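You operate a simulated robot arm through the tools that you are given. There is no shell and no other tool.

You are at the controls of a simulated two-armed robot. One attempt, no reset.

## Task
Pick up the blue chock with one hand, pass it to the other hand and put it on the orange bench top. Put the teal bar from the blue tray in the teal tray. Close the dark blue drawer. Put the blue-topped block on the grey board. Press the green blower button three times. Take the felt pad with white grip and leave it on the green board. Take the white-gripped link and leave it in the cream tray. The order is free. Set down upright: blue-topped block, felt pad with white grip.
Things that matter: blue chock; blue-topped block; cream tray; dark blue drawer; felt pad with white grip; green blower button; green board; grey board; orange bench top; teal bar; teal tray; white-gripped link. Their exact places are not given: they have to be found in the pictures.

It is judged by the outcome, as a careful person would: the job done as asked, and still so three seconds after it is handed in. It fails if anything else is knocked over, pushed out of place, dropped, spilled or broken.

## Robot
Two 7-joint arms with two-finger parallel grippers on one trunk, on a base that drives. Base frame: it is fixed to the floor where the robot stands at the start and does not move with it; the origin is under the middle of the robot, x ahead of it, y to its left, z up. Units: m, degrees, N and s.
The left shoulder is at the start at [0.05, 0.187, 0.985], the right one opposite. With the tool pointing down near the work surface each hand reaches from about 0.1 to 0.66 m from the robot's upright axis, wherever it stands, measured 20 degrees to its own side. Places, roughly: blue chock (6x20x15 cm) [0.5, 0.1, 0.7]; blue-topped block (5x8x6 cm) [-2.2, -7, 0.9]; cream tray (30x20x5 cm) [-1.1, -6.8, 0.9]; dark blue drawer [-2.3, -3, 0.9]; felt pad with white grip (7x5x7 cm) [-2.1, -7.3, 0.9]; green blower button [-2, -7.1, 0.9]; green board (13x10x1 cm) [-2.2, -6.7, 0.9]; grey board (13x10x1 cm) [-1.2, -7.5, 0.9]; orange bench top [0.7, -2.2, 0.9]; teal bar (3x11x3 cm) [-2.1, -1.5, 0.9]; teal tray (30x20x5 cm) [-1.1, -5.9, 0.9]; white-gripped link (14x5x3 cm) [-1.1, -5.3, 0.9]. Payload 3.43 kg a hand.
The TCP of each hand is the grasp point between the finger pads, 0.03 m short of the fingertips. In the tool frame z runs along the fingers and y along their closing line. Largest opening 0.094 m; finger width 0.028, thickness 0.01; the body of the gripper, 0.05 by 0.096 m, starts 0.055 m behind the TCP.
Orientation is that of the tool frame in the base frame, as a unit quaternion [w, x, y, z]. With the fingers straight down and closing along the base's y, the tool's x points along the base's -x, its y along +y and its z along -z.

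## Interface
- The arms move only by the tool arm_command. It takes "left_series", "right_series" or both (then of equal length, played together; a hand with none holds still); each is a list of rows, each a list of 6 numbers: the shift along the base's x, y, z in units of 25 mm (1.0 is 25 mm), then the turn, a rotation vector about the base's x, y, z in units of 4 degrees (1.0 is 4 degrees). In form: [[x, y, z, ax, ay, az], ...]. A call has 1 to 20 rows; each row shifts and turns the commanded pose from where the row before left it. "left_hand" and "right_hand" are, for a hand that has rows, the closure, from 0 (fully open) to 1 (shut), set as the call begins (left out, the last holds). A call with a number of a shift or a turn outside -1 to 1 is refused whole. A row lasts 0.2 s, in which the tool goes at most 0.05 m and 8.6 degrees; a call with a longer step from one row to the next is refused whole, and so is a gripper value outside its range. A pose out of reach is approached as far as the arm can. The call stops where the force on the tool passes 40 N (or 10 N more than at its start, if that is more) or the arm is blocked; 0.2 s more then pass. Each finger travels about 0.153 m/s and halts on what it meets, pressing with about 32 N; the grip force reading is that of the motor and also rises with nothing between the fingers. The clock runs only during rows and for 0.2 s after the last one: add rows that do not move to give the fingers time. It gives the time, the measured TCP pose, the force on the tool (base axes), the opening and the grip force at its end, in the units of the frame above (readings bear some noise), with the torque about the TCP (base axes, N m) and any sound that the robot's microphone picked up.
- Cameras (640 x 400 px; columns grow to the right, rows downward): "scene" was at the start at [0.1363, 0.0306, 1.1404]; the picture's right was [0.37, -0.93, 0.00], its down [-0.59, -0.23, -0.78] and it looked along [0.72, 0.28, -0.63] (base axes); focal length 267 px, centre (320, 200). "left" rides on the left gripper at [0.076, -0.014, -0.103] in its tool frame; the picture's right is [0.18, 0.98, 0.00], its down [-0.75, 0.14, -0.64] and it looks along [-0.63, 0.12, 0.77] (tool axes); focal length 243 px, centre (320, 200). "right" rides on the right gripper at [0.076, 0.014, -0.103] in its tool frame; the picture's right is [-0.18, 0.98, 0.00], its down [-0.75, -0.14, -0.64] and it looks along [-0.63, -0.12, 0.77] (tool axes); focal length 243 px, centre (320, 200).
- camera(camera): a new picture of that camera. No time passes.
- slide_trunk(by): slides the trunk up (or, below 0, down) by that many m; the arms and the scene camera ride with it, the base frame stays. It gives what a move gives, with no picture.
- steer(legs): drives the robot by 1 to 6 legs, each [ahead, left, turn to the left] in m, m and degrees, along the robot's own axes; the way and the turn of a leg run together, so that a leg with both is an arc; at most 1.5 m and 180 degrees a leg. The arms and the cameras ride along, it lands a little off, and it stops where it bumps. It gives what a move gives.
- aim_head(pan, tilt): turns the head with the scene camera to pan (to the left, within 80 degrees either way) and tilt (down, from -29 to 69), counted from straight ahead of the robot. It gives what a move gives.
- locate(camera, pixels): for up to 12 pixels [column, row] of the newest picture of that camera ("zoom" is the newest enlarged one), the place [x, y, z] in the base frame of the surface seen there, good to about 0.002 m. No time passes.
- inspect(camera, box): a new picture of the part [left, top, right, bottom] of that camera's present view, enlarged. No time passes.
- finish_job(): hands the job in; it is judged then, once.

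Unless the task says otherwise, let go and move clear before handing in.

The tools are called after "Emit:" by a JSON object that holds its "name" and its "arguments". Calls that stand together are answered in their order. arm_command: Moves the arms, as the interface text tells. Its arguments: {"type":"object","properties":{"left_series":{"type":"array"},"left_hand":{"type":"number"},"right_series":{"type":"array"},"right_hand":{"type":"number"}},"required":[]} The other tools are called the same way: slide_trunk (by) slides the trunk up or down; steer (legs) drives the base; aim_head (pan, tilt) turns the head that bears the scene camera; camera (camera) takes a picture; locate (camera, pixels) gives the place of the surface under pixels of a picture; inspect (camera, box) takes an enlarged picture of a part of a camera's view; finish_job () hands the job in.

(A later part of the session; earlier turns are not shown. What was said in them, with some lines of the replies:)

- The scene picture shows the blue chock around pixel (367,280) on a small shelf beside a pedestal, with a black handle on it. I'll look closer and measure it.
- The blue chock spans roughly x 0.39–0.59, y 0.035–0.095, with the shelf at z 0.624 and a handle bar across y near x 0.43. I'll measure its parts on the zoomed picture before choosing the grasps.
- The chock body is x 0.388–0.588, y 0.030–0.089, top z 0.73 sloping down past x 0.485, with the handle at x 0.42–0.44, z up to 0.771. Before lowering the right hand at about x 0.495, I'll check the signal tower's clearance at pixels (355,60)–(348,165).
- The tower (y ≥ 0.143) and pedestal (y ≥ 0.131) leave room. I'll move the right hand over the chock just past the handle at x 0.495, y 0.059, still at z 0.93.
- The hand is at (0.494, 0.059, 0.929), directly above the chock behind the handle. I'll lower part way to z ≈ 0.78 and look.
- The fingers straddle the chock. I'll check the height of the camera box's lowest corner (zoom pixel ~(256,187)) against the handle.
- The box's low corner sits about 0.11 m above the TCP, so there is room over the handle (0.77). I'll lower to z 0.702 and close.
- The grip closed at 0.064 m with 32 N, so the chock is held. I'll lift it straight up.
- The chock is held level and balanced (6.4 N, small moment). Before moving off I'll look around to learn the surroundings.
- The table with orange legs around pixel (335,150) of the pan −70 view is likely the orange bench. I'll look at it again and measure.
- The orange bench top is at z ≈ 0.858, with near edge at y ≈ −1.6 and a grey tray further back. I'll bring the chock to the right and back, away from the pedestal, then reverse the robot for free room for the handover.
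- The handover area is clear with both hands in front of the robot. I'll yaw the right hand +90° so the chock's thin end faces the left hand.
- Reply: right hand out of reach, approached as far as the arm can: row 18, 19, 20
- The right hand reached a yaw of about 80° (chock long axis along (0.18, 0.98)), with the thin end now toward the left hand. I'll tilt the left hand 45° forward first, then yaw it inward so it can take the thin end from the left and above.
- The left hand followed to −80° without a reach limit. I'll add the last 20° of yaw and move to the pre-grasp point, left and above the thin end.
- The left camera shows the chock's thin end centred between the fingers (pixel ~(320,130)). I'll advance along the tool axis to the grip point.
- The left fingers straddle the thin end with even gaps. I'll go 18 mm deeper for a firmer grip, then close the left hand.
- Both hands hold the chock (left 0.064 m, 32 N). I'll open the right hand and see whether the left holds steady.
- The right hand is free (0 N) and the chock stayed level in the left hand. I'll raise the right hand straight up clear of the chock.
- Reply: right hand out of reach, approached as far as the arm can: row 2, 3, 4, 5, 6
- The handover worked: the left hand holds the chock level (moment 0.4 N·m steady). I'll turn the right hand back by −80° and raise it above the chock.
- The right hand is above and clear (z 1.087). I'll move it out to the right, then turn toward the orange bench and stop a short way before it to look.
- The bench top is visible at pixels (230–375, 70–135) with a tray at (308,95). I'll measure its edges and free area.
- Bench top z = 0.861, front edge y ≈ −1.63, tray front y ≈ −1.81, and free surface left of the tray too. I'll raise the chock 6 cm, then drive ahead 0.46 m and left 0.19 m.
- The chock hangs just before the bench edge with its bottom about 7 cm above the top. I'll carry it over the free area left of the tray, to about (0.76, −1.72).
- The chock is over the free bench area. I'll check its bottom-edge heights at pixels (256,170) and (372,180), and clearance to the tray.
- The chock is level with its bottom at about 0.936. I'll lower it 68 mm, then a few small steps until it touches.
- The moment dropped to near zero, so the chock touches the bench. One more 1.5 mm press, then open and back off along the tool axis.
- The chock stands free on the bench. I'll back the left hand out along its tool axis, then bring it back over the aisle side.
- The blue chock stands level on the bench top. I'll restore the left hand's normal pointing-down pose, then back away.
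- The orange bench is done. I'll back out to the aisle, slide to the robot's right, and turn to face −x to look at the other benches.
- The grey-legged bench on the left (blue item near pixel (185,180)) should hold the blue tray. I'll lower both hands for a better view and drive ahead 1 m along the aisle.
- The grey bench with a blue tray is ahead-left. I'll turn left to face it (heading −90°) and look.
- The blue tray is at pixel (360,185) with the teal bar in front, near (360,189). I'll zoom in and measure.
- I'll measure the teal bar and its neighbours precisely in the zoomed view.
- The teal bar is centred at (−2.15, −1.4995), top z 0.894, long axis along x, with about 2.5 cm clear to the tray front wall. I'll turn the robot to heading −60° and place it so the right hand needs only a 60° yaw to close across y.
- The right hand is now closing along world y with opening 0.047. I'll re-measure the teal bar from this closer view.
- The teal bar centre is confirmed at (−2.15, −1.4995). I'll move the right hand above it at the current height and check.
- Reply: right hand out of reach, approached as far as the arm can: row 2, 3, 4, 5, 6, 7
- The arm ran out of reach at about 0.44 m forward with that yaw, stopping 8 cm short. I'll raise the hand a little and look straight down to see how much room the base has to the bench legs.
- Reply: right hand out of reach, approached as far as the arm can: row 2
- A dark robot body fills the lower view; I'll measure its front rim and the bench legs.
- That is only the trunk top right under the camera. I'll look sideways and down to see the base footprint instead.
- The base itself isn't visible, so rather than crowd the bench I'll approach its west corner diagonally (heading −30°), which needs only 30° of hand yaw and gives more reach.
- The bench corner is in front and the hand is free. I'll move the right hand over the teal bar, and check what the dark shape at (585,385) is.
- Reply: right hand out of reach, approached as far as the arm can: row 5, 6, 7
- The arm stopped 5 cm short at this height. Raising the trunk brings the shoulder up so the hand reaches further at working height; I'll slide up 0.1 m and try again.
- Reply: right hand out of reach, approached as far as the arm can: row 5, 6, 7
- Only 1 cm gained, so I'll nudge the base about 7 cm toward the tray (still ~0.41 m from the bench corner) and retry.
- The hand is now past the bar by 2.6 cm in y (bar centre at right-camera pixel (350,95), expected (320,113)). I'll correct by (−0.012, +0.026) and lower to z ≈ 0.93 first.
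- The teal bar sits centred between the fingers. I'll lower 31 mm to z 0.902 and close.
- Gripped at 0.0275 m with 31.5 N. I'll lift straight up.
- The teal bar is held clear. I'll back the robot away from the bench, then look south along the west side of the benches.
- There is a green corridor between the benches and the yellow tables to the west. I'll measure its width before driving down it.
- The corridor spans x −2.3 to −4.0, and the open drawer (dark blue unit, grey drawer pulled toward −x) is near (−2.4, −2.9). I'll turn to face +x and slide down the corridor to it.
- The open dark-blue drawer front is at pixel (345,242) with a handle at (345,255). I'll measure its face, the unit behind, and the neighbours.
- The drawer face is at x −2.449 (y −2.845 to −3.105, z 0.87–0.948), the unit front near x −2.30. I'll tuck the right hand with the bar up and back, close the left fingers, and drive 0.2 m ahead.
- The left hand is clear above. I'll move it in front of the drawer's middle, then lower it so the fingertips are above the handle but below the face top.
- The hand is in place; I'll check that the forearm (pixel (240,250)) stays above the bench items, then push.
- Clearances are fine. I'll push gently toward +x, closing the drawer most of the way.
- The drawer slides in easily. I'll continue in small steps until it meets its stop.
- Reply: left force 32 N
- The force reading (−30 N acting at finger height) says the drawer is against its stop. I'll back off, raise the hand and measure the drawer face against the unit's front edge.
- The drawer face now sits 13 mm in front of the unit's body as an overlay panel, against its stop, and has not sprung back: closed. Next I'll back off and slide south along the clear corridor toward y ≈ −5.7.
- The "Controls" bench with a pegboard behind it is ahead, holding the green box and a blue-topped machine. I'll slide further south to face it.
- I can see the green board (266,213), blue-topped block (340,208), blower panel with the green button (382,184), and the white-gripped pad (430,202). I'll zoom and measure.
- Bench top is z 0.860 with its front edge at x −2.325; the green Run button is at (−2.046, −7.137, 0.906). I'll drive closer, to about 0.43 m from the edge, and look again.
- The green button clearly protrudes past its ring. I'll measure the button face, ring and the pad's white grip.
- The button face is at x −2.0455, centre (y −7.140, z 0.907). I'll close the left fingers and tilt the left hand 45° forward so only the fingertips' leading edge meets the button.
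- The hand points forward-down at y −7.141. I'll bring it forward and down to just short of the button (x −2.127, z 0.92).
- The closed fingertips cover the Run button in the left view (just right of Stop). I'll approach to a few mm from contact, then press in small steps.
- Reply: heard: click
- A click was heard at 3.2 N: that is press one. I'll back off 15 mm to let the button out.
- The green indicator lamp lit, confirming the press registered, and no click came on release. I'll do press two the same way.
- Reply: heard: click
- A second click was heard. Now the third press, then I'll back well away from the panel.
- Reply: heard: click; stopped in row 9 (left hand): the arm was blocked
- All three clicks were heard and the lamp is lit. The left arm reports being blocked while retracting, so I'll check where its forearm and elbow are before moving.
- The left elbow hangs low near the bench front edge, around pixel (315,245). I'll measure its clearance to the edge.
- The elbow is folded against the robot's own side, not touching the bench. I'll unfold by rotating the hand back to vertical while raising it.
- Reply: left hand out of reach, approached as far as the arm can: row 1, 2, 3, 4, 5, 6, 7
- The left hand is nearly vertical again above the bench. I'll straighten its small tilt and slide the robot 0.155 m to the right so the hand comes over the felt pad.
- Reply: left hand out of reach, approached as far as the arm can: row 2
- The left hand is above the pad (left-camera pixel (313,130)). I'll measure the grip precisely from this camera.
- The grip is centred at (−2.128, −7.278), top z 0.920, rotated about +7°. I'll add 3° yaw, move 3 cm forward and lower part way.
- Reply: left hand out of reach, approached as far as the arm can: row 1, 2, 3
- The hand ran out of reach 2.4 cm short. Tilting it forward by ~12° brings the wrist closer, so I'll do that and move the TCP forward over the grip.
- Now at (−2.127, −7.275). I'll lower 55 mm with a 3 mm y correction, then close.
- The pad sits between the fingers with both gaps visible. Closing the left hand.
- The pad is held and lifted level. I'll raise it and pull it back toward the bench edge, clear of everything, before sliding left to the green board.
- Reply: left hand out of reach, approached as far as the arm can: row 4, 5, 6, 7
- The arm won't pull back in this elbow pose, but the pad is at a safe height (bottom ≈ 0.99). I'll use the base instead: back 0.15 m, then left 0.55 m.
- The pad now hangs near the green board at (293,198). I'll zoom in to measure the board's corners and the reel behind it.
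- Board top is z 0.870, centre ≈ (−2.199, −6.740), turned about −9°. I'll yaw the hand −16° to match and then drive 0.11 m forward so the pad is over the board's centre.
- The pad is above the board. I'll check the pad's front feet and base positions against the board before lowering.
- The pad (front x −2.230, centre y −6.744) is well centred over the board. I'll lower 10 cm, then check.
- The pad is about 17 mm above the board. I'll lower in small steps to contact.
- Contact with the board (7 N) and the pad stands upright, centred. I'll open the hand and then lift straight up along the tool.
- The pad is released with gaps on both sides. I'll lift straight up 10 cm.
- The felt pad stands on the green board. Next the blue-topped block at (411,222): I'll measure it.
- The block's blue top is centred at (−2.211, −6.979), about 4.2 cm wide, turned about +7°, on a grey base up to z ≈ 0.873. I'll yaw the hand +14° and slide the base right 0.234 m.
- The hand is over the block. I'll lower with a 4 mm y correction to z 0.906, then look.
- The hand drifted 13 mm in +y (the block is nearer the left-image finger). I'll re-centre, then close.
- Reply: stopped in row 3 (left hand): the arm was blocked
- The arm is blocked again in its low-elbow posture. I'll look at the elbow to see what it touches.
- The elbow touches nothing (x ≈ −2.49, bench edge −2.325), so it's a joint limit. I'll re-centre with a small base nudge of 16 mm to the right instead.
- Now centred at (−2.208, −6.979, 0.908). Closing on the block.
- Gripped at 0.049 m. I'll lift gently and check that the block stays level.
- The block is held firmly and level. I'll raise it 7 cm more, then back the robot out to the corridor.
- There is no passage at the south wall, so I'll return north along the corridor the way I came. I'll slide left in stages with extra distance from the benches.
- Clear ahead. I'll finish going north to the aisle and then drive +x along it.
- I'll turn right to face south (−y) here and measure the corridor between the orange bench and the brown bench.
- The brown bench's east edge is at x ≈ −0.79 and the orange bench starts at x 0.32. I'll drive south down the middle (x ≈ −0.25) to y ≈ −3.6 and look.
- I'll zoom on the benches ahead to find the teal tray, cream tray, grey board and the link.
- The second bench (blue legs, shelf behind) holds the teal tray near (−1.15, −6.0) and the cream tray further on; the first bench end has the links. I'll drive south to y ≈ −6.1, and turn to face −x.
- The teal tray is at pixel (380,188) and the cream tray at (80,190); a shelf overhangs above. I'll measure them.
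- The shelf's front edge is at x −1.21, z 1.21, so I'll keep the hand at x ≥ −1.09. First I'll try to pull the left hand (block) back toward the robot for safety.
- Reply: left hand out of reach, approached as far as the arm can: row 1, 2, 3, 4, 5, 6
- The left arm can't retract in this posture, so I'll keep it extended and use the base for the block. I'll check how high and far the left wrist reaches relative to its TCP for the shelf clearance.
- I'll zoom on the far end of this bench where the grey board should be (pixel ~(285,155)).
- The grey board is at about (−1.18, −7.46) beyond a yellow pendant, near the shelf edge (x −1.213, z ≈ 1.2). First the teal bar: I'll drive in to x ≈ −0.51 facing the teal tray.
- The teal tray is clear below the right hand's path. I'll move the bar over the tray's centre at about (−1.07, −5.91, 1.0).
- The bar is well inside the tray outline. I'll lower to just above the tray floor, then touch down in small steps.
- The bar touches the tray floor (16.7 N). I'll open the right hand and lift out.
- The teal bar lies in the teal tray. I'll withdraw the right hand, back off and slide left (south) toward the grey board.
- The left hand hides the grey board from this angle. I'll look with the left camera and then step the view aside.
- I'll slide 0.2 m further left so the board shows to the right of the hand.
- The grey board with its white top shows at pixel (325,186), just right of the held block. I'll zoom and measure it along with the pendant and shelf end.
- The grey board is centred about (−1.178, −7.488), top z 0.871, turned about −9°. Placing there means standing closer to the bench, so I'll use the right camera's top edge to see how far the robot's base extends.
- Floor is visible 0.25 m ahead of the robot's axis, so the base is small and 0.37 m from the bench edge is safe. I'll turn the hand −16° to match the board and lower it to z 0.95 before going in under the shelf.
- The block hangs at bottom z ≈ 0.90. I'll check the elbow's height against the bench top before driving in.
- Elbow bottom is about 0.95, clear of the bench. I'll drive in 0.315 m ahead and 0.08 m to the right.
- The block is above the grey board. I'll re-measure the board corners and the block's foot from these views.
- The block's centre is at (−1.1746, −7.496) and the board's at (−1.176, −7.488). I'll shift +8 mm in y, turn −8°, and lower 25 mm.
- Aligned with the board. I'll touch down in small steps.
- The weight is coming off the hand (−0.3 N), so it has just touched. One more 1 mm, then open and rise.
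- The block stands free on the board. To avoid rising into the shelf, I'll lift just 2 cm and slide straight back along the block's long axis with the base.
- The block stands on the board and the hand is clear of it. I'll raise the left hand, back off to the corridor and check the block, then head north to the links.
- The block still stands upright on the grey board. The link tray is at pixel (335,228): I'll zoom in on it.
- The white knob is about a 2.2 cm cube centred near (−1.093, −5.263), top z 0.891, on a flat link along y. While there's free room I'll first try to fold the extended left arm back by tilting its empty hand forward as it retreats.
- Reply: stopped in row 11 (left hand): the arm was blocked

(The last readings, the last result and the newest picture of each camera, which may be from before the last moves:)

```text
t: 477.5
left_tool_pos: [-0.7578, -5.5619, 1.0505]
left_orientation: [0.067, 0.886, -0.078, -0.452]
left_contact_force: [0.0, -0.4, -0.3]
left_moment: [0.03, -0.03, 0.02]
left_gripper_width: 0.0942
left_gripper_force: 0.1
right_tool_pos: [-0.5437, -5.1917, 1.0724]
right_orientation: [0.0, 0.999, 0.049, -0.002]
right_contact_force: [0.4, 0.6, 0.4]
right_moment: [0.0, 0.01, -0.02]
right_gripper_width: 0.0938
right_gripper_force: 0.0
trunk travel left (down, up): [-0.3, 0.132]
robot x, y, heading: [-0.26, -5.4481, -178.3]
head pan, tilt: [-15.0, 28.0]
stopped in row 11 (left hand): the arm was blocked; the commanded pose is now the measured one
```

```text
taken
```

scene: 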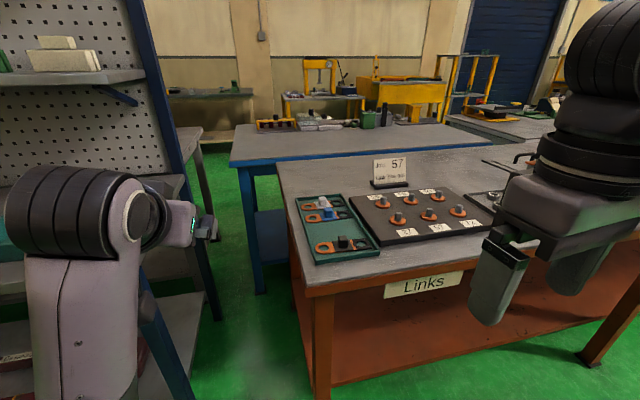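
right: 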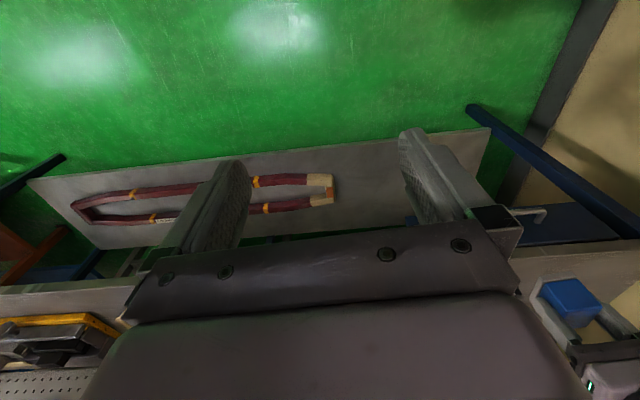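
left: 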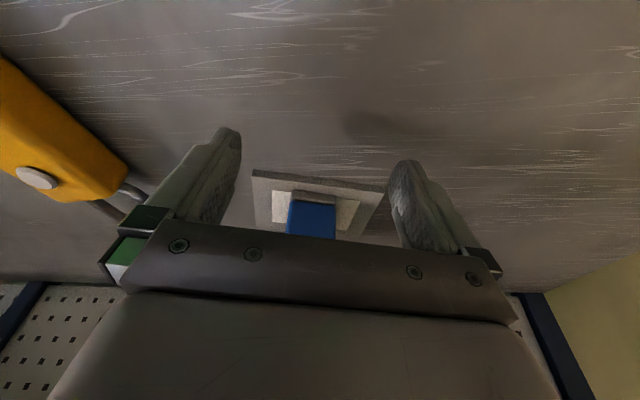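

It retreated to 0.5 m and then met its own limit. I'll move it outward (−y) and up to open the elbow, then return the hand to vertical.

Emit:
{"name": "arm_command", "arguments": {"left_series": [[0, -0.8, 0.5, 0, 0, 0], [0, -0.8, 0.5, 0, 0, 0], [0, -0.8, 0.5, 0, 0, 0], [0, -0.8, 0.5, 0, 0, 0], [0, -0.8, 0.5, 0, 0, 0], [0, -0.8, 0.5, 0, 0, 0], [0, 0, 0, 0, 0, 0]]}}

Emit:
{"name": "arm_command", "arguments": {"left_series": [[0, 0, 0, 0, -1, 0], [0, 0, 0, 0, -1, 0], [0, 0, 0, 0, -1, 0], [0, 0, 0, 0, -1, 0], [0, 0, 0, 0, -1, 0], [0, 0, 0, 0, -1, 0], [0, 0, 0, 0, -1, 0], [0, 0, 0, 0, -1, 0], [0, 0, 0, 0, -1, 0], [0, 0, 0, 0, -1, 0], [0, 0, 0, 0, 0, 0]]}}

Emit:
{"name": "aim_head", "arguments": {"pan": 25, "tilt": 25}}

Emit:
{"name": "camera", "arguments": {"camera": "scene"}}

```text
t: 479.1
left_tool_pos: [-0.765, -5.7045, 1.121]
left_orientation: [0.091, 0.887, -0.065, -0.447]
left_contact_force: [-0.1, 0.5, -0.1]
left_moment: [-0.03, -0.02, -0.01]
left_gripper_width: 0.0942
left_gripper_force: 0.1
left hand out of reach, approached as far as the arm can: row 6
right_tool_pos: [-0.5424, -5.1909, 1.0712]
right_orientation: [-0.001, 0.999, 0.049, -0.002]
right_contact_force: [-0.8, -0.7, -0.4]
right_moment: [0.0, -0.01, -0.01]
right_gripper_width: 0.0939
right_gripper_force: 0.1
trunk travel left (down, up): [-0.3, 0.132]
robot x, y, heading: [-0.258, -5.4467, -177.9]
head pan, tilt: [-15.0, 28.0]
```

```text
t: 481.5
left_tool_pos: [-0.8413, -5.7044, 1.0973]
left_orientation: [0.035, 0.988, -0.091, -0.12]
left_contact_force: [-0.3, 0.2, 0.5]
left_moment: [0.0, 0.02, -0.01]
left_gripper_width: 0.094
left_gripper_force: 0.0
left hand out of reach, approached as far as the arm can: row 1, 2, 3, 4, 5, 6, 7, 8
right_tool_pos: [-0.5424, -5.1918, 1.0719]
right_orientation: [0.0, 0.999, 0.049, -0.002]
right_contact_force: [-0.6, -0.1, -0.3]
right_moment: [-0.01, 0.01, -0.02]
right_gripper_width: 0.0939
right_gripper_force: 0.1
trunk travel left (down, up): [-0.3, 0.132]
robot x, y, heading: [-0.2586, -5.4445, -178.0]
head pan, tilt: [-15.0, 28.0]
```

```text
t: 482.6
left_tool_pos: [-0.8417, -5.704, 1.0984]
left_orientation: [0.034, 0.988, -0.091, -0.122]
left_contact_force: [0.3, -0.9, 0.1]
left_moment: [-0.03, 0.01, -0.02]
left_gripper_width: 0.0941
left_gripper_force: 0.2
right_tool_pos: [-0.5428, -5.1904, 1.0723]
right_orientation: [0.0, 0.999, 0.05, -0.002]
right_contact_force: [-0.2, 0.0, -0.6]
right_moment: [-0.02, 0.0, 0.0]
right_gripper_width: 0.0938
right_gripper_force: 0.1
trunk travel left (down, up): [-0.3, 0.132]
robot x, y, heading: [-0.2589, -5.4447, -178.0]
head pan, tilt: [25.0, 25.0]
```

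```text
taken
```

scene: 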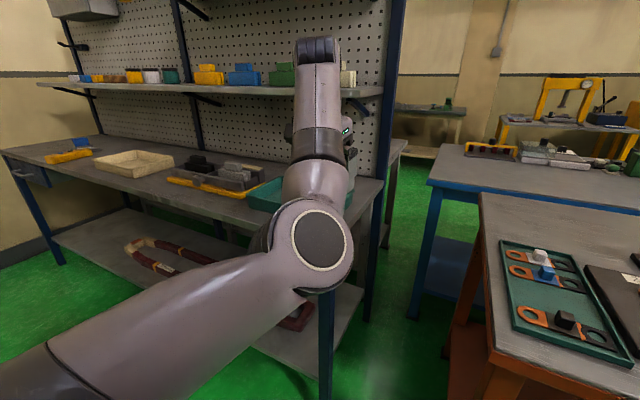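

The left elbow has opened outward. I'll try pulling the left hand straight back now.

Emit:
{"name": "arm_command", "arguments": {"left_series": [[0.5, 0, -0.3, 0, 0, 0], [0.7, 0, -0.3, 0, 0, 0], [0.7, 0, -0.3, 0, 0, 0], [0.7, 0, -0.3, 0, 0, 0], [0.7, 0, 0, 0, 0, 0], [0.7, 0, 0, 0, 0, 0], [0.7, 0, 0, 0, 0, 0], [0, 0, 0, 0, 0, 0]]}}

Emit:
{"name": "camera", "arguments": {"camera": "scene"}}

```text
t: 484.4
left_tool_pos: [-0.8169, -5.7546, 1.0668]
left_orientation: [0.036, 0.988, -0.091, -0.122]
left_contact_force: [-0.5, -0.2, -0.1]
left_moment: [0.01, 0.01, 0.0]
left_gripper_width: 0.0941
left_gripper_force: 0.1
left hand out of reach, approached as far as the arm can: row 1, 2, 3, 4, 5, 6, 7
right_tool_pos: [-0.542, -5.1906, 1.072]
right_orientation: [0.0, 0.999, 0.049, -0.002]
right_contact_force: [-0.1, -0.1, -0.1]
right_moment: [0.0, -0.01, -0.01]
right_gripper_width: 0.0938
right_gripper_force: 0.0
trunk travel left (down, up): [-0.3, 0.132]
robot x, y, heading: [-0.2597, -5.4475, -178.0]
head pan, tilt: [25.0, 25.0]
```

```text
taken
```

scene: 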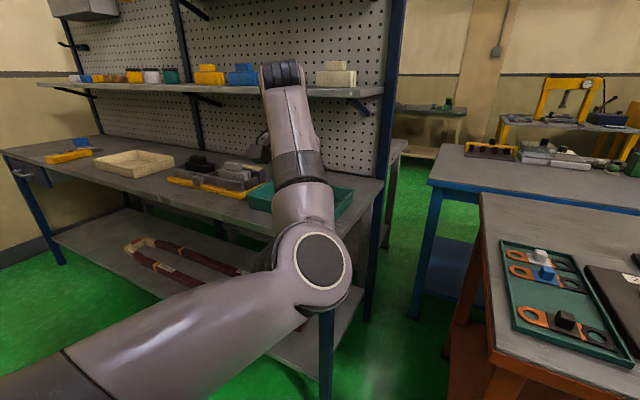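

It's sliding outward as it comes back, so I'll follow that: outward and back together.

Emit:
{"name": "arm_command", "arguments": {"left_series": [[0.5, -0.7, 0, 0, 0, 0], [0.5, -0.7, 0, 0, 0, 0], [0.5, -0.7, 0, 0, 0, 0], [0.5, -0.7, 0, 0, 0, 0], [0.6, -0.5, 0, 0, 0, 0], [0.6, -0.5, 0, 0, 0, 0], [0.7, -0.3, 0, 0, 0, 0], [0.7, 0, 0, 0, 0, 0], [0.7, 0, 0, 0, 0, 0], [0, 0, 0, 0, 0, 0]]}}

Emit:
{"name": "camera", "arguments": {"camera": "scene"}}

```text
t: 486.6
left_tool_pos: [-0.6866, -5.8575, 1.0673]
left_orientation: [0.035, 0.988, -0.093, -0.121]
left_contact_force: [0.2, -0.2, -0.2]
left_moment: [-0.01, 0.02, 0.03]
left_gripper_width: 0.0941
left_gripper_force: 0.1
left hand out of reach, approached as far as the arm can: row 9
right_tool_pos: [-0.5429, -5.1916, 1.072]
right_orientation: [0.0, 0.999, 0.049, -0.002]
right_contact_force: [0.2, 0.6, 0.2]
right_moment: [-0.01, 0.0, 0.0]
right_gripper_width: 0.094
right_gripper_force: 0.0
trunk travel left (down, up): [-0.3, 0.132]
robot x, y, heading: [-0.2591, -5.4459, -177.9]
head pan, tilt: [25.0, 25.0]
```

```text
taken
```

scene: 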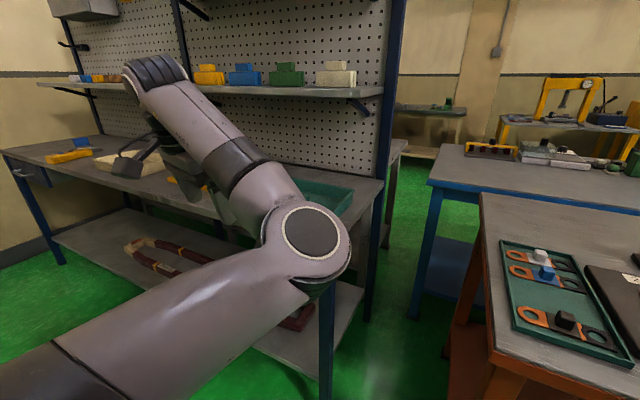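

The left hand is now tucked out to the side. I'll drive to x ≈ −0.465 (0.33 m from the bench edge), and use a forward tilt of the right hand to gain reach for the link.

Emit:
{"name": "steer", "arguments": {"legs": [[0.205, 0.014, -2]]}}

Emit:
{"name": "arm_command", "arguments": {"right_series": [[-0.6, 0, 0, 0, 1, 0], [-0.6, 0, 0, 0, 1, 0], [-0.6, 0, 0, 0, 1, 0], [-0.6, 0, 0, 0, 1, 0], [-0.6, 0, 0, 0, 1, 0], [-0.6, 0, 0, 0, 0, 0], [-0.6, 0, 0, 0, 0, 0], [0, 0, 0, 0, 0, 0]], "right_hand": 0.4}}

Emit:
{"name": "aim_head", "arguments": {"pan": -15, "tilt": 35}}

Emit:
{"name": "camera", "arguments": {"camera": "scene"}}

Emit:
{"name": "camera", "arguments": {"camera": "right"}}

```text
t: 488.2
left_tool_pos: [-0.8973, -5.8625, 1.0693]
left_orientation: [0.033, 0.986, -0.109, -0.123]
left_contact_force: [-0.2, -0.3, -0.2]
left_moment: [-0.01, 0.01, 0.03]
left_gripper_width: 0.0941
left_gripper_force: 0.0
right_tool_pos: [-0.7309, -5.2016, 1.0721]
right_orientation: [0.0, 0.999, 0.033, -0.001]
right_contact_force: [-0.1, -0.6, -0.5]
right_moment: [0.0, -0.05, 0.01]
right_gripper_width: 0.0942
right_gripper_force: 0.1
trunk travel left (down, up): [-0.3, 0.132]
robot x, y, heading: [-0.454, -5.462, -180.0]
head pan, tilt: [25.0, 25.0]
```

```text
t: 490.0
left_tool_pos: [-0.8972, -5.8626, 1.0695]
left_orientation: [0.033, 0.986, -0.109, -0.123]
left_contact_force: [-0.4, -0.4, 0.2]
left_moment: [0.01, -0.01, 0.01]
left_gripper_width: 0.094
left_gripper_force: 0.0
right_tool_pos: [-0.836, -5.2017, 1.0712]
right_orientation: [-0.005, 0.984, 0.033, -0.174]
right_contact_force: [-1.0, -0.9, 0.1]
right_moment: [-0.02, 0.02, -0.02]
right_gripper_width: 0.0563
right_gripper_force: 0.0
trunk travel left (down, up): [-0.3, 0.132]
robot x, y, heading: [-0.4547, -5.4648, -179.8]
head pan, tilt: [25.0, 25.0]
```

```text
t: 491.1
left_tool_pos: [-0.8965, -5.8616, 1.0681]
left_orientation: [0.033, 0.986, -0.108, -0.122]
left_contact_force: [0.1, 0.1, -0.3]
left_moment: [-0.04, 0.0, -0.03]
left_gripper_width: 0.0942
left_gripper_force: 0.0
right_tool_pos: [-0.8364, -5.2015, 1.0708]
right_orientation: [-0.005, 0.984, 0.033, -0.176]
right_contact_force: [0.2, -0.3, -0.5]
right_moment: [0.0, 0.01, -0.04]
right_gripper_width: 0.0565
right_gripper_force: 0.0
trunk travel left (down, up): [-0.3, 0.132]
robot x, y, heading: [-0.4568, -5.4679, -179.9]
head pan, tilt: [-15.0, 35.0]
```

```text
taken
```

scene: 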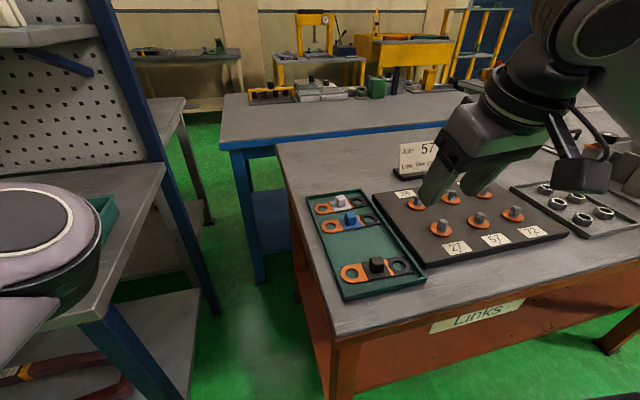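

```text
taken
```

right: 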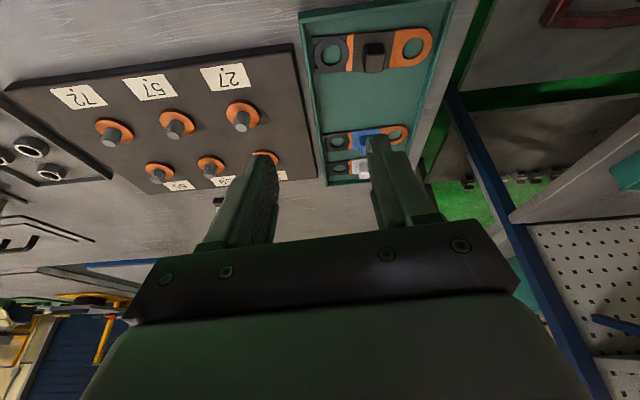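

Tilt and opening are set (20°, 0.056 m). I'll re-measure the white knob from this closer scene view.

Emit:
{"name": "inspect", "arguments": {"camera": "scene", "box": [300, 180, 400, 260]}}

Emit:
{"name": "locate", "arguments": {"camera": "zoom", "pixels": [[225, 100], [285, 100], [255, 95], [240, 130], [275, 125], [255, 140], [260, 180], [310, 170], [335, 250], [130, 140], [380, 115], [260, 110]]}}

```text
5.00 times, centred on (350, 220) of scene
```

zoom: 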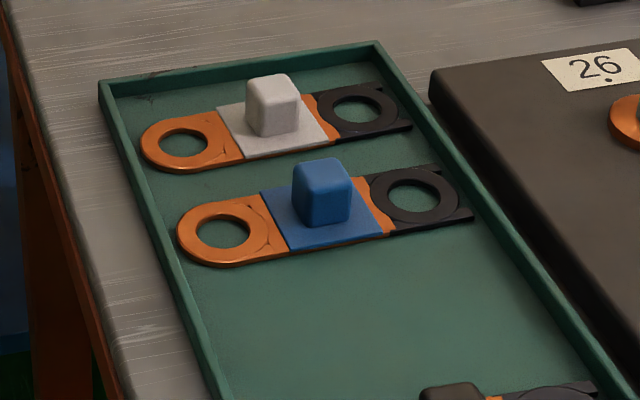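

```text
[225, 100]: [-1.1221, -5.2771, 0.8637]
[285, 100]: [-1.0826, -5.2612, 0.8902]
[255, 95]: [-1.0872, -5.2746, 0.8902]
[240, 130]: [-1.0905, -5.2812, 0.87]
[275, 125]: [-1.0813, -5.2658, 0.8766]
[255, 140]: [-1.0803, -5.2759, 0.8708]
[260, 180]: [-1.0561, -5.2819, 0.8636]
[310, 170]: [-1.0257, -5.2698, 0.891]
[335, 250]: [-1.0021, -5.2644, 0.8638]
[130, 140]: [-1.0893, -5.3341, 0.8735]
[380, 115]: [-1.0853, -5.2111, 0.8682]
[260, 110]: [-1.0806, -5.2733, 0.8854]
```

The knob is centred at (−1.092, −5.264), z 0.870–0.893. I'll move the right hand above it (allowing for the tilt) at z ≈ 0.97.

Emit:
{"name": "arm_command", "arguments": {"right_series": [[-0.99, -0.25, -0.2, 0, 0, 0], [-0.99, -0.25, -0.2, 0, 0, 0], [-0.99, -0.25, -0.4, 0, 0, 0], [-0.99, -0.25, -0.4, 0, 0, 0], [-0.99, -0.25, -0.4, 0, 0, 0], [-0.99, -0.25, -0.4, 0, 0, 0], [-0.99, -0.25, -0.5, 0, 0, 0], [-0.99, -0.25, -0.5, 0, 0, 0], [-0.99, -0.25, -0.5, 0, 0, 0], [-0.99, -0.25, -0.5, 0, 0, 0], [0, 0, 0, 0, 0, 0]]}}

Emit:
{"name": "camera", "arguments": {"camera": "right"}}

Emit:
{"name": "camera", "arguments": {"camera": "scene"}}

```text
t: 493.5
left_tool_pos: [-0.8974, -5.8629, 1.0677]
left_orientation: [0.033, 0.986, -0.108, -0.123]
left_contact_force: [0.3, -0.4, -1.5]
left_moment: [0.01, 0.01, -0.01]
left_gripper_width: 0.094
left_gripper_force: 0.0
right_tool_pos: [-1.0834, -5.2634, 0.9713]
right_orientation: [-0.005, 0.984, 0.033, -0.175]
right_contact_force: [-0.2, 0.9, -0.9]
right_moment: [0.01, 0.0, -0.01]
right_gripper_width: 0.0565
right_gripper_force: 0.1
trunk travel left (down, up): [-0.3, 0.132]
robot x, y, heading: [-0.4572, -5.4672, -179.7]
head pan, tilt: [-15.0, 35.0]
```

```text
taken
```

right: 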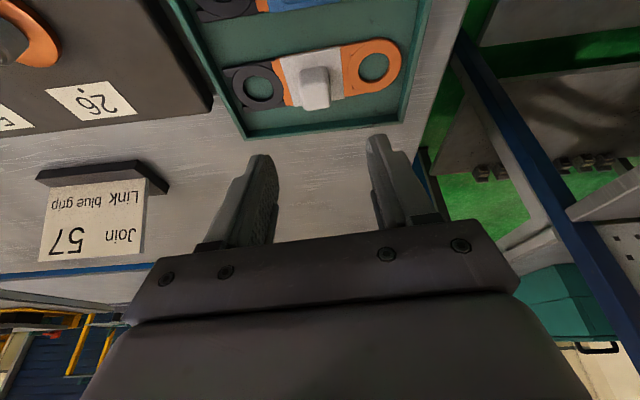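

```text
taken
```

scene: 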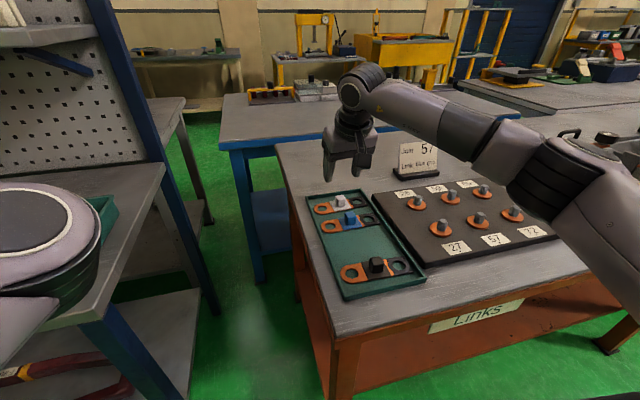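

Reached above the knob. Lowering 65 mm to z 0.906, then a look before closing.

Emit:
{"name": "arm_command", "arguments": {"right_series": [[0, 0, -0.8, 0, 0, 0], [0, 0, -0.8, 0, 0, 0], [0, 0, -0.7, 0, 0, 0], [0, 0, -0.3, 0, 0, 0], [0, 0, 0, 0, 0, 0]]}}

Emit:
{"name": "camera", "arguments": {"camera": "right"}}

Emit:
{"name": "inspect", "arguments": {"camera": "scene", "box": [290, 140, 410, 235]}}

```text
t: 494.7
left_tool_pos: [-0.8965, -5.8622, 1.0691]
left_orientation: [0.032, 0.986, -0.107, -0.123]
left_contact_force: [-0.5, -0.5, 0.3]
left_moment: [0.01, 0.02, -0.02]
left_gripper_width: 0.0941
left_gripper_force: 0.1
right_tool_pos: [-1.0843, -5.2629, 0.9072]
right_orientation: [-0.006, 0.984, 0.032, -0.174]
right_contact_force: [0.1, -0.1, 0.1]
right_moment: [0.0, 0.0, 0.02]
right_gripper_width: 0.0564
right_gripper_force: 0.0
trunk travel left (down, up): [-0.3, 0.132]
robot x, y, heading: [-0.4539, -5.4652, -179.6]
head pan, tilt: [-15.0, 35.0]
```

```text
taken
```

right: 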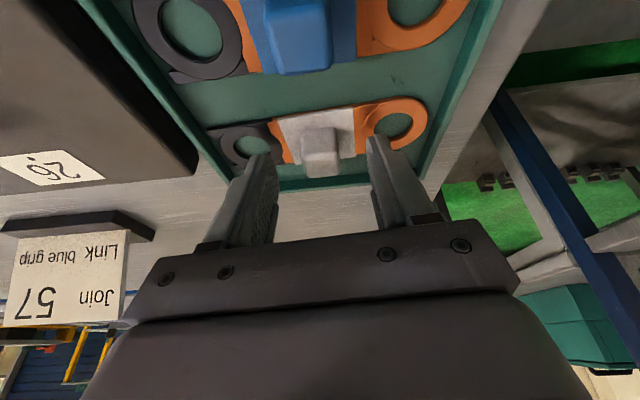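

```text
4.21 times, centred on (350, 188) of scene
```

zoom: 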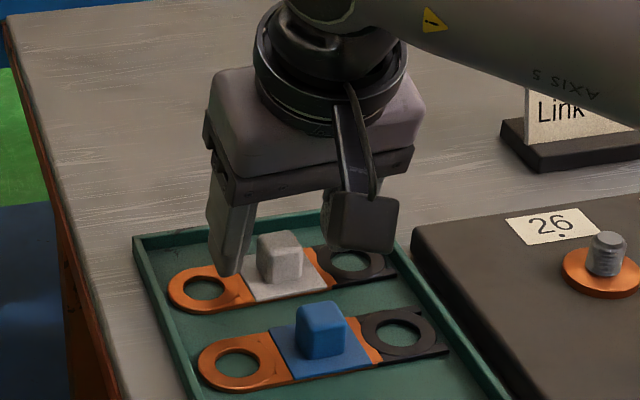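

The white knob is centred between the fingertips (pixel (322,155)). Closing the right hand.

Emit:
{"name": "arm_command", "arguments": {"right_series": [[0, 0, 0, 0, 0, 0], [0, 0, 0, 0, 0, 0], [0, 0, 0, 0, 0, 0]], "right_hand": 1}}

Emit:
{"name": "arm_command", "arguments": {"right_series": [[0, 0, 0.3, 0, 0, 0], [0, 0, 0.5, 0, 0, 0], [0, 0, 0.7, 0, 0, 0], [0, 0, 0, 0, 0, 0]]}}

Emit:
{"name": "camera", "arguments": {"camera": "right"}}

Emit:
{"name": "inspect", "arguments": {"camera": "scene", "box": [290, 140, 410, 235]}}

```text
t: 495.5
left_tool_pos: [-0.8959, -5.8625, 1.0694]
left_orientation: [0.033, 0.986, -0.107, -0.122]
left_contact_force: [0.4, 0.8, 0.2]
left_moment: [-0.02, 0.0, -0.01]
left_gripper_width: 0.0938
left_gripper_force: 0.1
right_tool_pos: [-1.0847, -5.2616, 0.9074]
right_orientation: [-0.006, 0.984, 0.032, -0.175]
right_contact_force: [-1.1, -0.1, 1.3]
right_moment: [-0.17, 0.01, -0.07]
right_gripper_width: 0.0213
right_gripper_force: 31.7
trunk travel left (down, up): [-0.3, 0.132]
robot x, y, heading: [-0.4567, -5.4679, -179.9]
head pan, tilt: [-15.0, 35.0]
```

```text
t: 496.5
left_tool_pos: [-0.8963, -5.8625, 1.069]
left_orientation: [0.032, 0.986, -0.107, -0.123]
left_contact_force: [0.0, -0.7, 0.2]
left_moment: [-0.02, -0.02, -0.03]
left_gripper_width: 0.0938
left_gripper_force: 0.1
right_tool_pos: [-1.0852, -5.2609, 0.9461]
right_orientation: [-0.005, 0.984, 0.032, -0.174]
right_contact_force: [-0.3, -0.4, -1.1]
right_moment: [0.02, -0.01, 0.01]
right_gripper_width: 0.0212
right_gripper_force: 32.3
trunk travel left (down, up): [-0.3, 0.132]
robot x, y, heading: [-0.4532, -5.4637, -179.9]
head pan, tilt: [-15.0, 35.0]
```

```text
taken
```

right: 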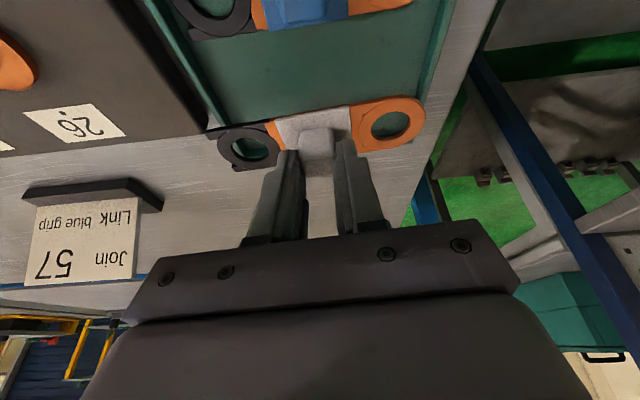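

```text
4.21 times, centred on (350, 188) of scene
```

zoom: 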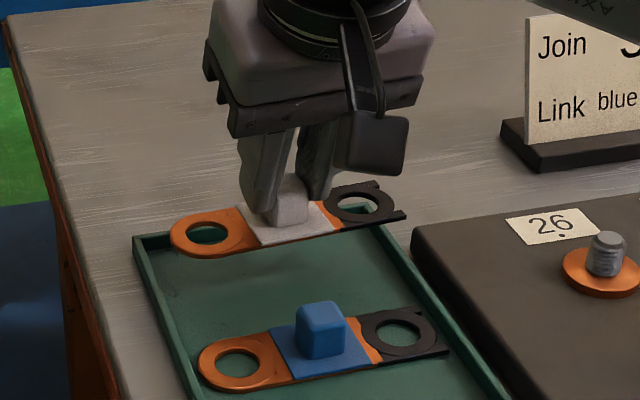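

The link is lifted level by its white knob. I'll raise it and retract, then back away and slide left to the cream tray.

Emit:
{"name": "arm_command", "arguments": {"right_series": [[0, 0, 0.8, 0, 0, 0], [0, 0, 0.8, 0, 0, 0], [0.3, 0, 0.8, 0, 0, 0], [0.6, 0, 0.8, 0, 0, 0], [0.8, 0, 0.4, 0, 0, 0], [0.8, 0, 0, 0, 0, 0], [0.8, 0, 0, 0, 0, 0], [0.8, 0, 0, 0, 0, 0], [0, 0, 0, 0, 0, 0]]}}

Emit:
{"name": "steer", "arguments": {"legs": [[-0.2, 0, 0], [0, 1.5, 0]]}}

Emit:
{"name": "aim_head", "arguments": {"pan": 0, "tilt": 30}}

Emit:
{"name": "camera", "arguments": {"camera": "scene"}}

Emit:
{"name": "camera", "arguments": {"camera": "right"}}

```text
t: 498.5
left_tool_pos: [-0.8978, -5.8627, 1.0695]
left_orientation: [0.033, 0.986, -0.107, -0.123]
left_contact_force: [0.0, -0.1, -0.6]
left_moment: [-0.01, -0.02, 0.0]
left_gripper_width: 0.0939
left_gripper_force: 0.1
right_tool_pos: [-0.9804, -5.2625, 1.0348]
right_orientation: [-0.006, 0.984, 0.032, -0.175]
right_contact_force: [0.0, -0.6, -1.1]
right_moment: [-0.02, 0.0, 0.02]
right_gripper_width: 0.0215
right_gripper_force: 32.1
trunk travel left (down, up): [-0.3, 0.132]
robot x, y, heading: [-0.4563, -5.4668, -179.8]
head pan, tilt: [-15.0, 35.0]
```

```text
t: 513.0
left_tool_pos: [-0.6707, -7.3749, 1.0686]
left_orientation: [0.034, 0.987, -0.096, -0.122]
left_contact_force: [0.0, 0.1, 0.2]
left_moment: [-0.04, -0.04, 0.01]
left_gripper_width: 0.0939
left_gripper_force: 0.0
right_tool_pos: [-0.7697, -6.777, 1.0348]
right_orientation: [-0.003, 0.984, 0.044, -0.175]
right_contact_force: [-0.3, 0.7, -2.0]
right_moment: [0.02, -0.02, -0.01]
right_gripper_width: 0.0211
right_gripper_force: 32.5
trunk travel left (down, up): [-0.3, 0.132]
robot x, y, heading: [-0.2376, -6.9674, -178.5]
head pan, tilt: [-15.0, 35.0]
```

```text
t: 513.8
left_tool_pos: [-0.671, -7.3757, 1.0688]
left_orientation: [0.034, 0.987, -0.097, -0.122]
left_contact_force: [0.1, -0.5, 0.0]
left_moment: [0.01, -0.03, 0.01]
left_gripper_width: 0.094
left_gripper_force: 0.0
right_tool_pos: [-0.7702, -6.7773, 1.0348]
right_orientation: [-0.004, 0.984, 0.043, -0.175]
right_contact_force: [-0.1, 0.9, -0.8]
right_moment: [-0.01, 0.0, 0.02]
right_gripper_width: 0.021
right_gripper_force: 31.9
trunk travel left (down, up): [-0.3, 0.132]
robot x, y, heading: [-0.2382, -6.9689, -178.4]
head pan, tilt: [0.0, 30.0]
```

```text
taken
```

scene: 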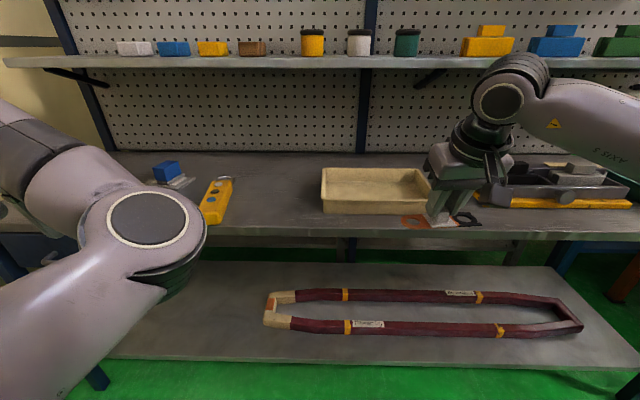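

```text
taken
```

right: 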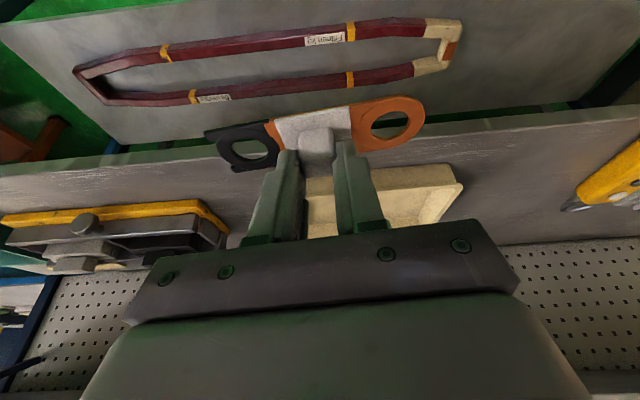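

The link is held level. The cream tray is at (375,190); I'll measure it.

Emit:
{"name": "locate", "arguments": {"camera": "scene", "pixels": [[325, 208], [415, 212], [325, 172], [425, 172], [375, 185], [350, 195], [400, 195], [340, 178], [165, 172], [180, 182], [470, 205], [330, 200]]}}

Emit:
{"name": "inspect", "arguments": {"camera": "scene", "box": [130, 140, 290, 240]}}

```text
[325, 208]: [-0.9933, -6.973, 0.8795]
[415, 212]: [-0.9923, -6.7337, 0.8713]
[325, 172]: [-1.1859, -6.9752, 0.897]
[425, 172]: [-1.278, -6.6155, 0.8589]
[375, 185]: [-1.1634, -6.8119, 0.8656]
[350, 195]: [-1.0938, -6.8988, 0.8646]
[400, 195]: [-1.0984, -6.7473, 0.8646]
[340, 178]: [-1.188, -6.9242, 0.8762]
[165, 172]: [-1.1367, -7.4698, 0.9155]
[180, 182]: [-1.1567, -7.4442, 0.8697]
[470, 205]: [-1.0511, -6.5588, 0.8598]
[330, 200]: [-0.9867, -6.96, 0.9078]
```

```text
4.00 times, centred on (210, 190) of scene
```

zoom: 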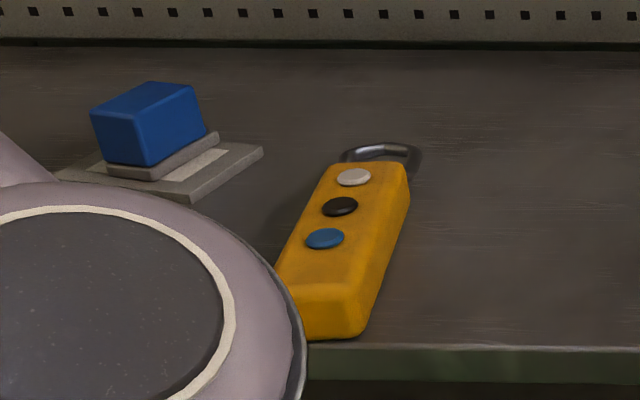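

The cream tray spans x −0.988…−1.19, y −6.65…−6.975, floor z 0.8645. I'll drive in 0.25 m and then carry the link over its centre.

Emit:
{"name": "steer", "arguments": {"legs": [[0.25, 0.02, -1.6]]}}

Emit:
{"name": "camera", "arguments": {"camera": "scene"}}

```text
t: 515.6
left_tool_pos: [-0.9333, -7.3838, 1.0681]
left_orientation: [0.033, 0.986, -0.112, -0.123]
left_contact_force: [-0.1, 0.8, 0.1]
left_moment: [0.02, -0.03, -0.01]
left_gripper_width: 0.0942
left_gripper_force: 0.1
right_tool_pos: [-1.0105, -6.782, 1.0339]
right_orientation: [-0.007, 0.984, 0.029, -0.174]
right_contact_force: [-0.2, 0.7, -0.6]
right_moment: [-0.03, 0.01, 0.04]
right_gripper_width: 0.0211
right_gripper_force: 32.5
trunk travel left (down, up): [-0.3, 0.132]
robot x, y, heading: [-0.4906, -6.9894, 179.6]
head pan, tilt: [0.0, 30.0]
```

```text
taken
```

scene: 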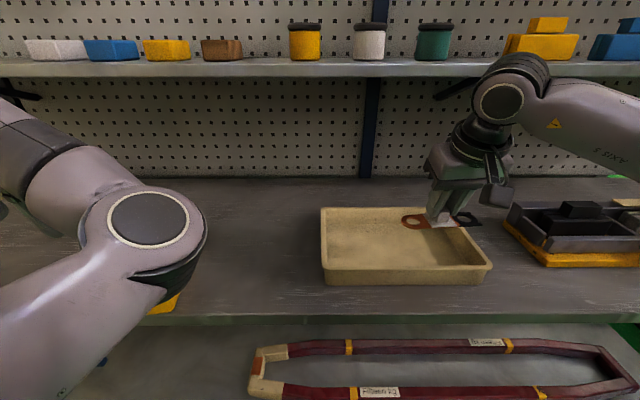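

The link hovers over the tray's right part. I'll centre it and lower in two stages.

Emit:
{"name": "arm_command", "arguments": {"right_series": [[-0.9, -0.44, 0, 0, 0, 0], [-0.9, -0.44, 0, 0, 0, 0], [-0.9, -0.44, 0, 0, 0, 0], [0, 0, -0.8, 0, 0, 0], [0, 0, -0.9, 0, 0, 0], [0, 0, -0.9, 0, 0, 0], [0, 0, -0.9, 0, 0, 0], [0, 0, -0.9, 0, 0, 0], [0, 0, 0, 0, 0, 0]]}}

Emit:
{"name": "camera", "arguments": {"camera": "right"}}

Emit:
{"name": "inspect", "arguments": {"camera": "scene", "box": [300, 150, 520, 300]}}

```text
t: 517.6
left_tool_pos: [-0.9315, -7.3841, 1.0702]
left_orientation: [0.033, 0.985, -0.112, -0.124]
left_contact_force: [-0.2, -0.4, 0.2]
left_moment: [0.02, 0.0, 0.02]
left_gripper_width: 0.0937
left_gripper_force: 0.1
right_tool_pos: [-1.0791, -6.8155, 0.9255]
right_orientation: [-0.006, 0.984, 0.028, -0.175]
right_contact_force: [0.0, 0.1, -1.6]
right_moment: [0.04, 0.0, 0.03]
right_gripper_width: 0.0215
right_gripper_force: 31.7
trunk travel left (down, up): [-0.3, 0.132]
robot x, y, heading: [-0.4844, -6.9905, 179.5]
head pan, tilt: [0.0, 30.0]
```

```text
taken
```

right: 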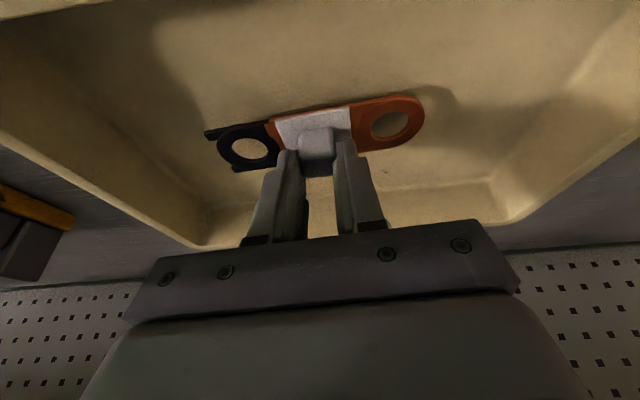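

```text
2.67 times, centred on (410, 225) of scene
```

zoom: 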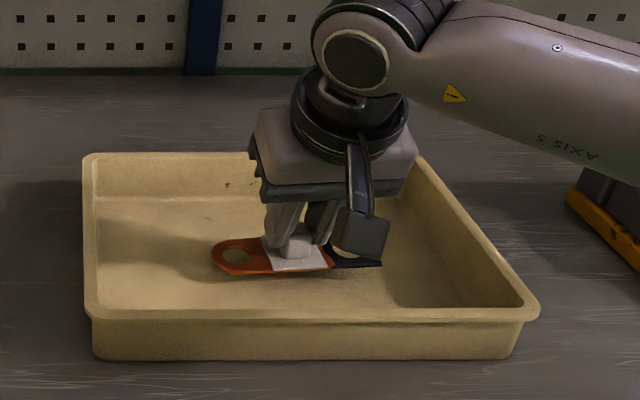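

The link is inside the cream tray, about 17 mm above the floor. I'll touch down in small steps.

Emit:
{"name": "arm_command", "arguments": {"right_series": [[0, 0, -0.25, 0, 0, 0], [0, 0, -0.2, 0, 0, 0], [0, 0, -0.15, 0, 0, 0], [0, 0, 0, 0, 0, 0]]}}

Emit:
{"name": "arm_command", "arguments": {"right_series": [[0, 0, -0.08, 0, 0, 0], [0, 0, 0, 0, 0, 0]]}}

```text
t: 518.6
left_tool_pos: [-0.9323, -7.3833, 1.0694]
left_orientation: [0.032, 0.986, -0.112, -0.123]
left_contact_force: [0.2, 0.6, -1.0]
left_moment: [0.0, -0.02, -0.01]
left_gripper_width: 0.0942
left_gripper_force: 0.1
right_tool_pos: [-1.0788, -6.8152, 0.9092]
right_orientation: [-0.007, 0.984, 0.028, -0.175]
right_contact_force: [-0.4, 0.6, -0.4]
right_moment: [-0.02, 0.01, 0.0]
right_gripper_width: 0.0213
right_gripper_force: 32.1
trunk travel left (down, up): [-0.3, 0.132]
robot x, y, heading: [-0.4921, -6.9914, 179.4]
head pan, tilt: [0.0, 30.0]
```

```text
t: 519.2
left_tool_pos: [-0.9327, -7.3836, 1.0694]
left_orientation: [0.032, 0.986, -0.112, -0.123]
left_contact_force: [-0.6, 0.5, 0.0]
left_moment: [0.0, 0.0, -0.03]
left_gripper_width: 0.0937
left_gripper_force: 0.1
right_tool_pos: [-1.0794, -6.8144, 0.9074]
right_orientation: [-0.006, 0.984, 0.027, -0.177]
right_contact_force: [-1.6, 1.6, 5.5]
right_moment: [-0.31, 0.06, -0.04]
right_gripper_width: 0.0213
right_gripper_force: 32.0
trunk travel left (down, up): [-0.3, 0.132]
robot x, y, heading: [-0.4848, -6.9906, 179.7]
head pan, tilt: [0.0, 30.0]
```

Contact (5.5 N). I'll open the right hand and lift out.

Emit:
{"name": "arm_command", "arguments": {"right_series": [[0, 0, 0, 0, 0, 0], [0, 0, 0, 0, 0, 0], [0, 0, 0, 0, 0, 0]], "right_hand": 0.4}}

Emit:
{"name": "arm_command", "arguments": {"right_series": [[0, 0, 0.4, 0, 0, 0], [0, 0, 0.8, 0, 0, 0], [0, 0, 0.9, 0, 0, 0], [0.2, 0, 0.9, 0, 0, 0], [0.5, 0, 0.9, 0, 0, 0], [0.8, 0, 0.5, 0, 0, 0], [0.8, 0, 0, 0, 0, 0], [0.8, 0, 0, 0, 0, 0], [0.8, 0, 0, 0, 0, 0], [0.8, 0, 0, 0, 0, 0], [0, 0, 0, 0, 0, 0]]}}

Emit:
{"name": "steer", "arguments": {"legs": [[-0.3, 0, 0]]}}

Emit:
{"name": "camera", "arguments": {"camera": "scene"}}

```text
t: 520.0
left_tool_pos: [-0.9326, -7.3838, 1.0695]
left_orientation: [0.033, 0.985, -0.112, -0.123]
left_contact_force: [0.8, -0.4, -0.3]
left_moment: [-0.01, 0.03, 0.02]
left_gripper_width: 0.0939
left_gripper_force: 0.0
right_tool_pos: [-1.0784, -6.8162, 0.9073]
right_orientation: [-0.007, 0.984, 0.028, -0.175]
right_contact_force: [-0.5, 0.2, -0.1]
right_moment: [-0.01, -0.04, 0.01]
right_gripper_width: 0.0566
right_gripper_force: 0.1
trunk travel left (down, up): [-0.3, 0.132]
robot x, y, heading: [-0.4872, -6.9869, 179.6]
head pan, tilt: [0.0, 30.0]
```

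```text
t: 522.4
left_tool_pos: [-0.9317, -7.3836, 1.0682]
left_orientation: [0.032, 0.986, -0.112, -0.123]
left_contact_force: [0.1, -0.3, 0.5]
left_moment: [-0.03, 0.0, 0.0]
left_gripper_width: 0.0941
left_gripper_force: 0.0
right_tool_pos: [-0.9601, -6.8145, 1.0175]
right_orientation: [-0.006, 0.984, 0.028, -0.175]
right_contact_force: [-1.0, -0.1, -0.5]
right_moment: [0.03, 0.02, 0.03]
right_gripper_width: 0.0564
right_gripper_force: 0.1
trunk travel left (down, up): [-0.3, 0.132]
robot x, y, heading: [-0.4889, -6.9912, 179.3]
head pan, tilt: [0.0, 30.0]
```

```text
t: 524.4
left_tool_pos: [-0.6253, -7.386, 1.0688]
left_orientation: [0.033, 0.986, -0.109, -0.123]
left_contact_force: [-0.3, -0.1, 0.1]
left_moment: [0.04, -0.01, 0.0]
left_gripper_width: 0.0939
left_gripper_force: 0.1
right_tool_pos: [-0.6563, -6.818, 1.0182]
right_orientation: [-0.006, 0.984, 0.031, -0.175]
right_contact_force: [1.3, 0.0, 0.7]
right_moment: [0.01, 0.02, -0.02]
right_gripper_width: 0.0564
right_gripper_force: 0.0
trunk travel left (down, up): [-0.3, 0.132]
robot x, y, heading: [-0.1794, -6.9921, 179.9]
head pan, tilt: [0.0, 30.0]
```

```text
taken
```

scene: 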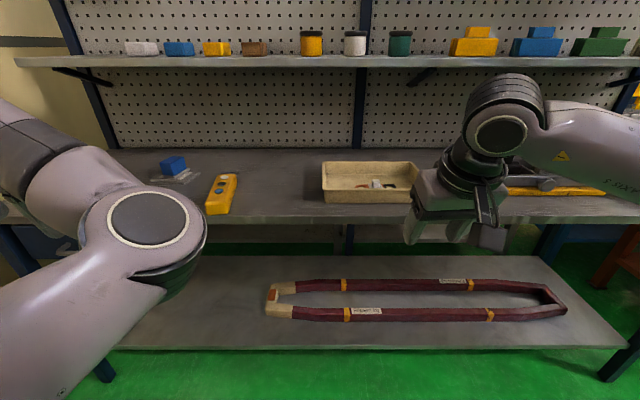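

The link rests in the cream tray. I'll slide left a bit to verify the block's seating on the grey board from straight ahead.

Emit:
{"name": "steer", "arguments": {"legs": [[0, 0.42, 0]]}}

Emit:
{"name": "inspect", "arguments": {"camera": "scene", "box": [250, 120, 410, 220]}}

```text
t: 528.6
left_tool_pos: [-0.6287, -7.8002, 1.0683]
left_orientation: [0.032, 0.986, -0.112, -0.123]
left_contact_force: [-0.4, 0.7, 0.6]
left_moment: [-0.02, 0.0, -0.01]
left_gripper_width: 0.094
left_gripper_force: 0.1
right_tool_pos: [-0.6578, -7.2311, 1.0173]
right_orientation: [-0.007, 0.984, 0.028, -0.175]
right_contact_force: [0.2, -0.1, -0.1]
right_moment: [0.0, 0.05, -0.01]
right_gripper_width: 0.056
right_gripper_force: 0.1
trunk travel left (down, up): [-0.3, 0.132]
robot x, y, heading: [-0.1859, -7.4061, 179.9]
head pan, tilt: [0.0, 30.0]
```

```text
4.00 times, centred on (330, 170) of scene
```

zoom: 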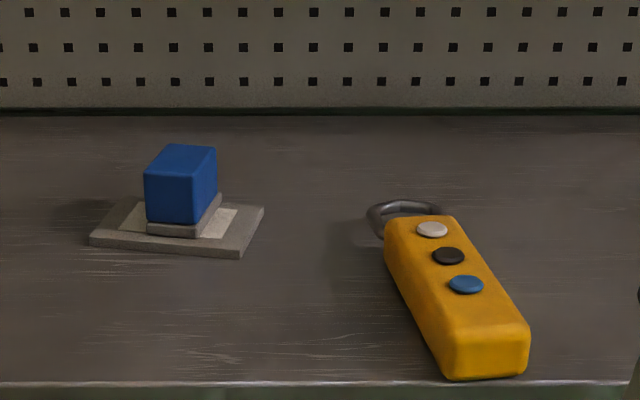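

The block stands upright and centred on the grey board, the link is in the cream tray, and both hands are empty and clear of everything. All the parts of the job are done, so I'm handing in.

Emit:
{"name": "finish_job", "arguments": {}}

```text
The job is handed in.
```

I finished all seven parts of the job and handed it in. I don't know the judge's verdict.

- **Blue chock:** I picked it up with the right hand, passed it to the left in the air, and set it level on the orange bench top.
- **Teal bar:** It is in the teal tray.
- **Dark blue drawer:** I pushed it in until it met a hard stop. Its front sits about 13 mm proud of the unit, which I took to be how the panel overlaps the frame when closed.
- **Blue-topped block:** It stands upright and centred on the grey board, which I checked from straight ahead just before handing in.
- **Green blower button:** I pressed it three times. I heard a click each time, and its lamp is lit.
- **Felt pad:** It stands upright on the green board. I last saw it when I left that bench.
- **White-gripped link:** It is in the cream tray.

The left arm hit its reach limits and reported being blocked a few times. I checked two of those stops on camera and the elbow wasn't touching the bench. I saw nothing knocked over or pushed out of place along the way, and both hands were empty and clear at the end.
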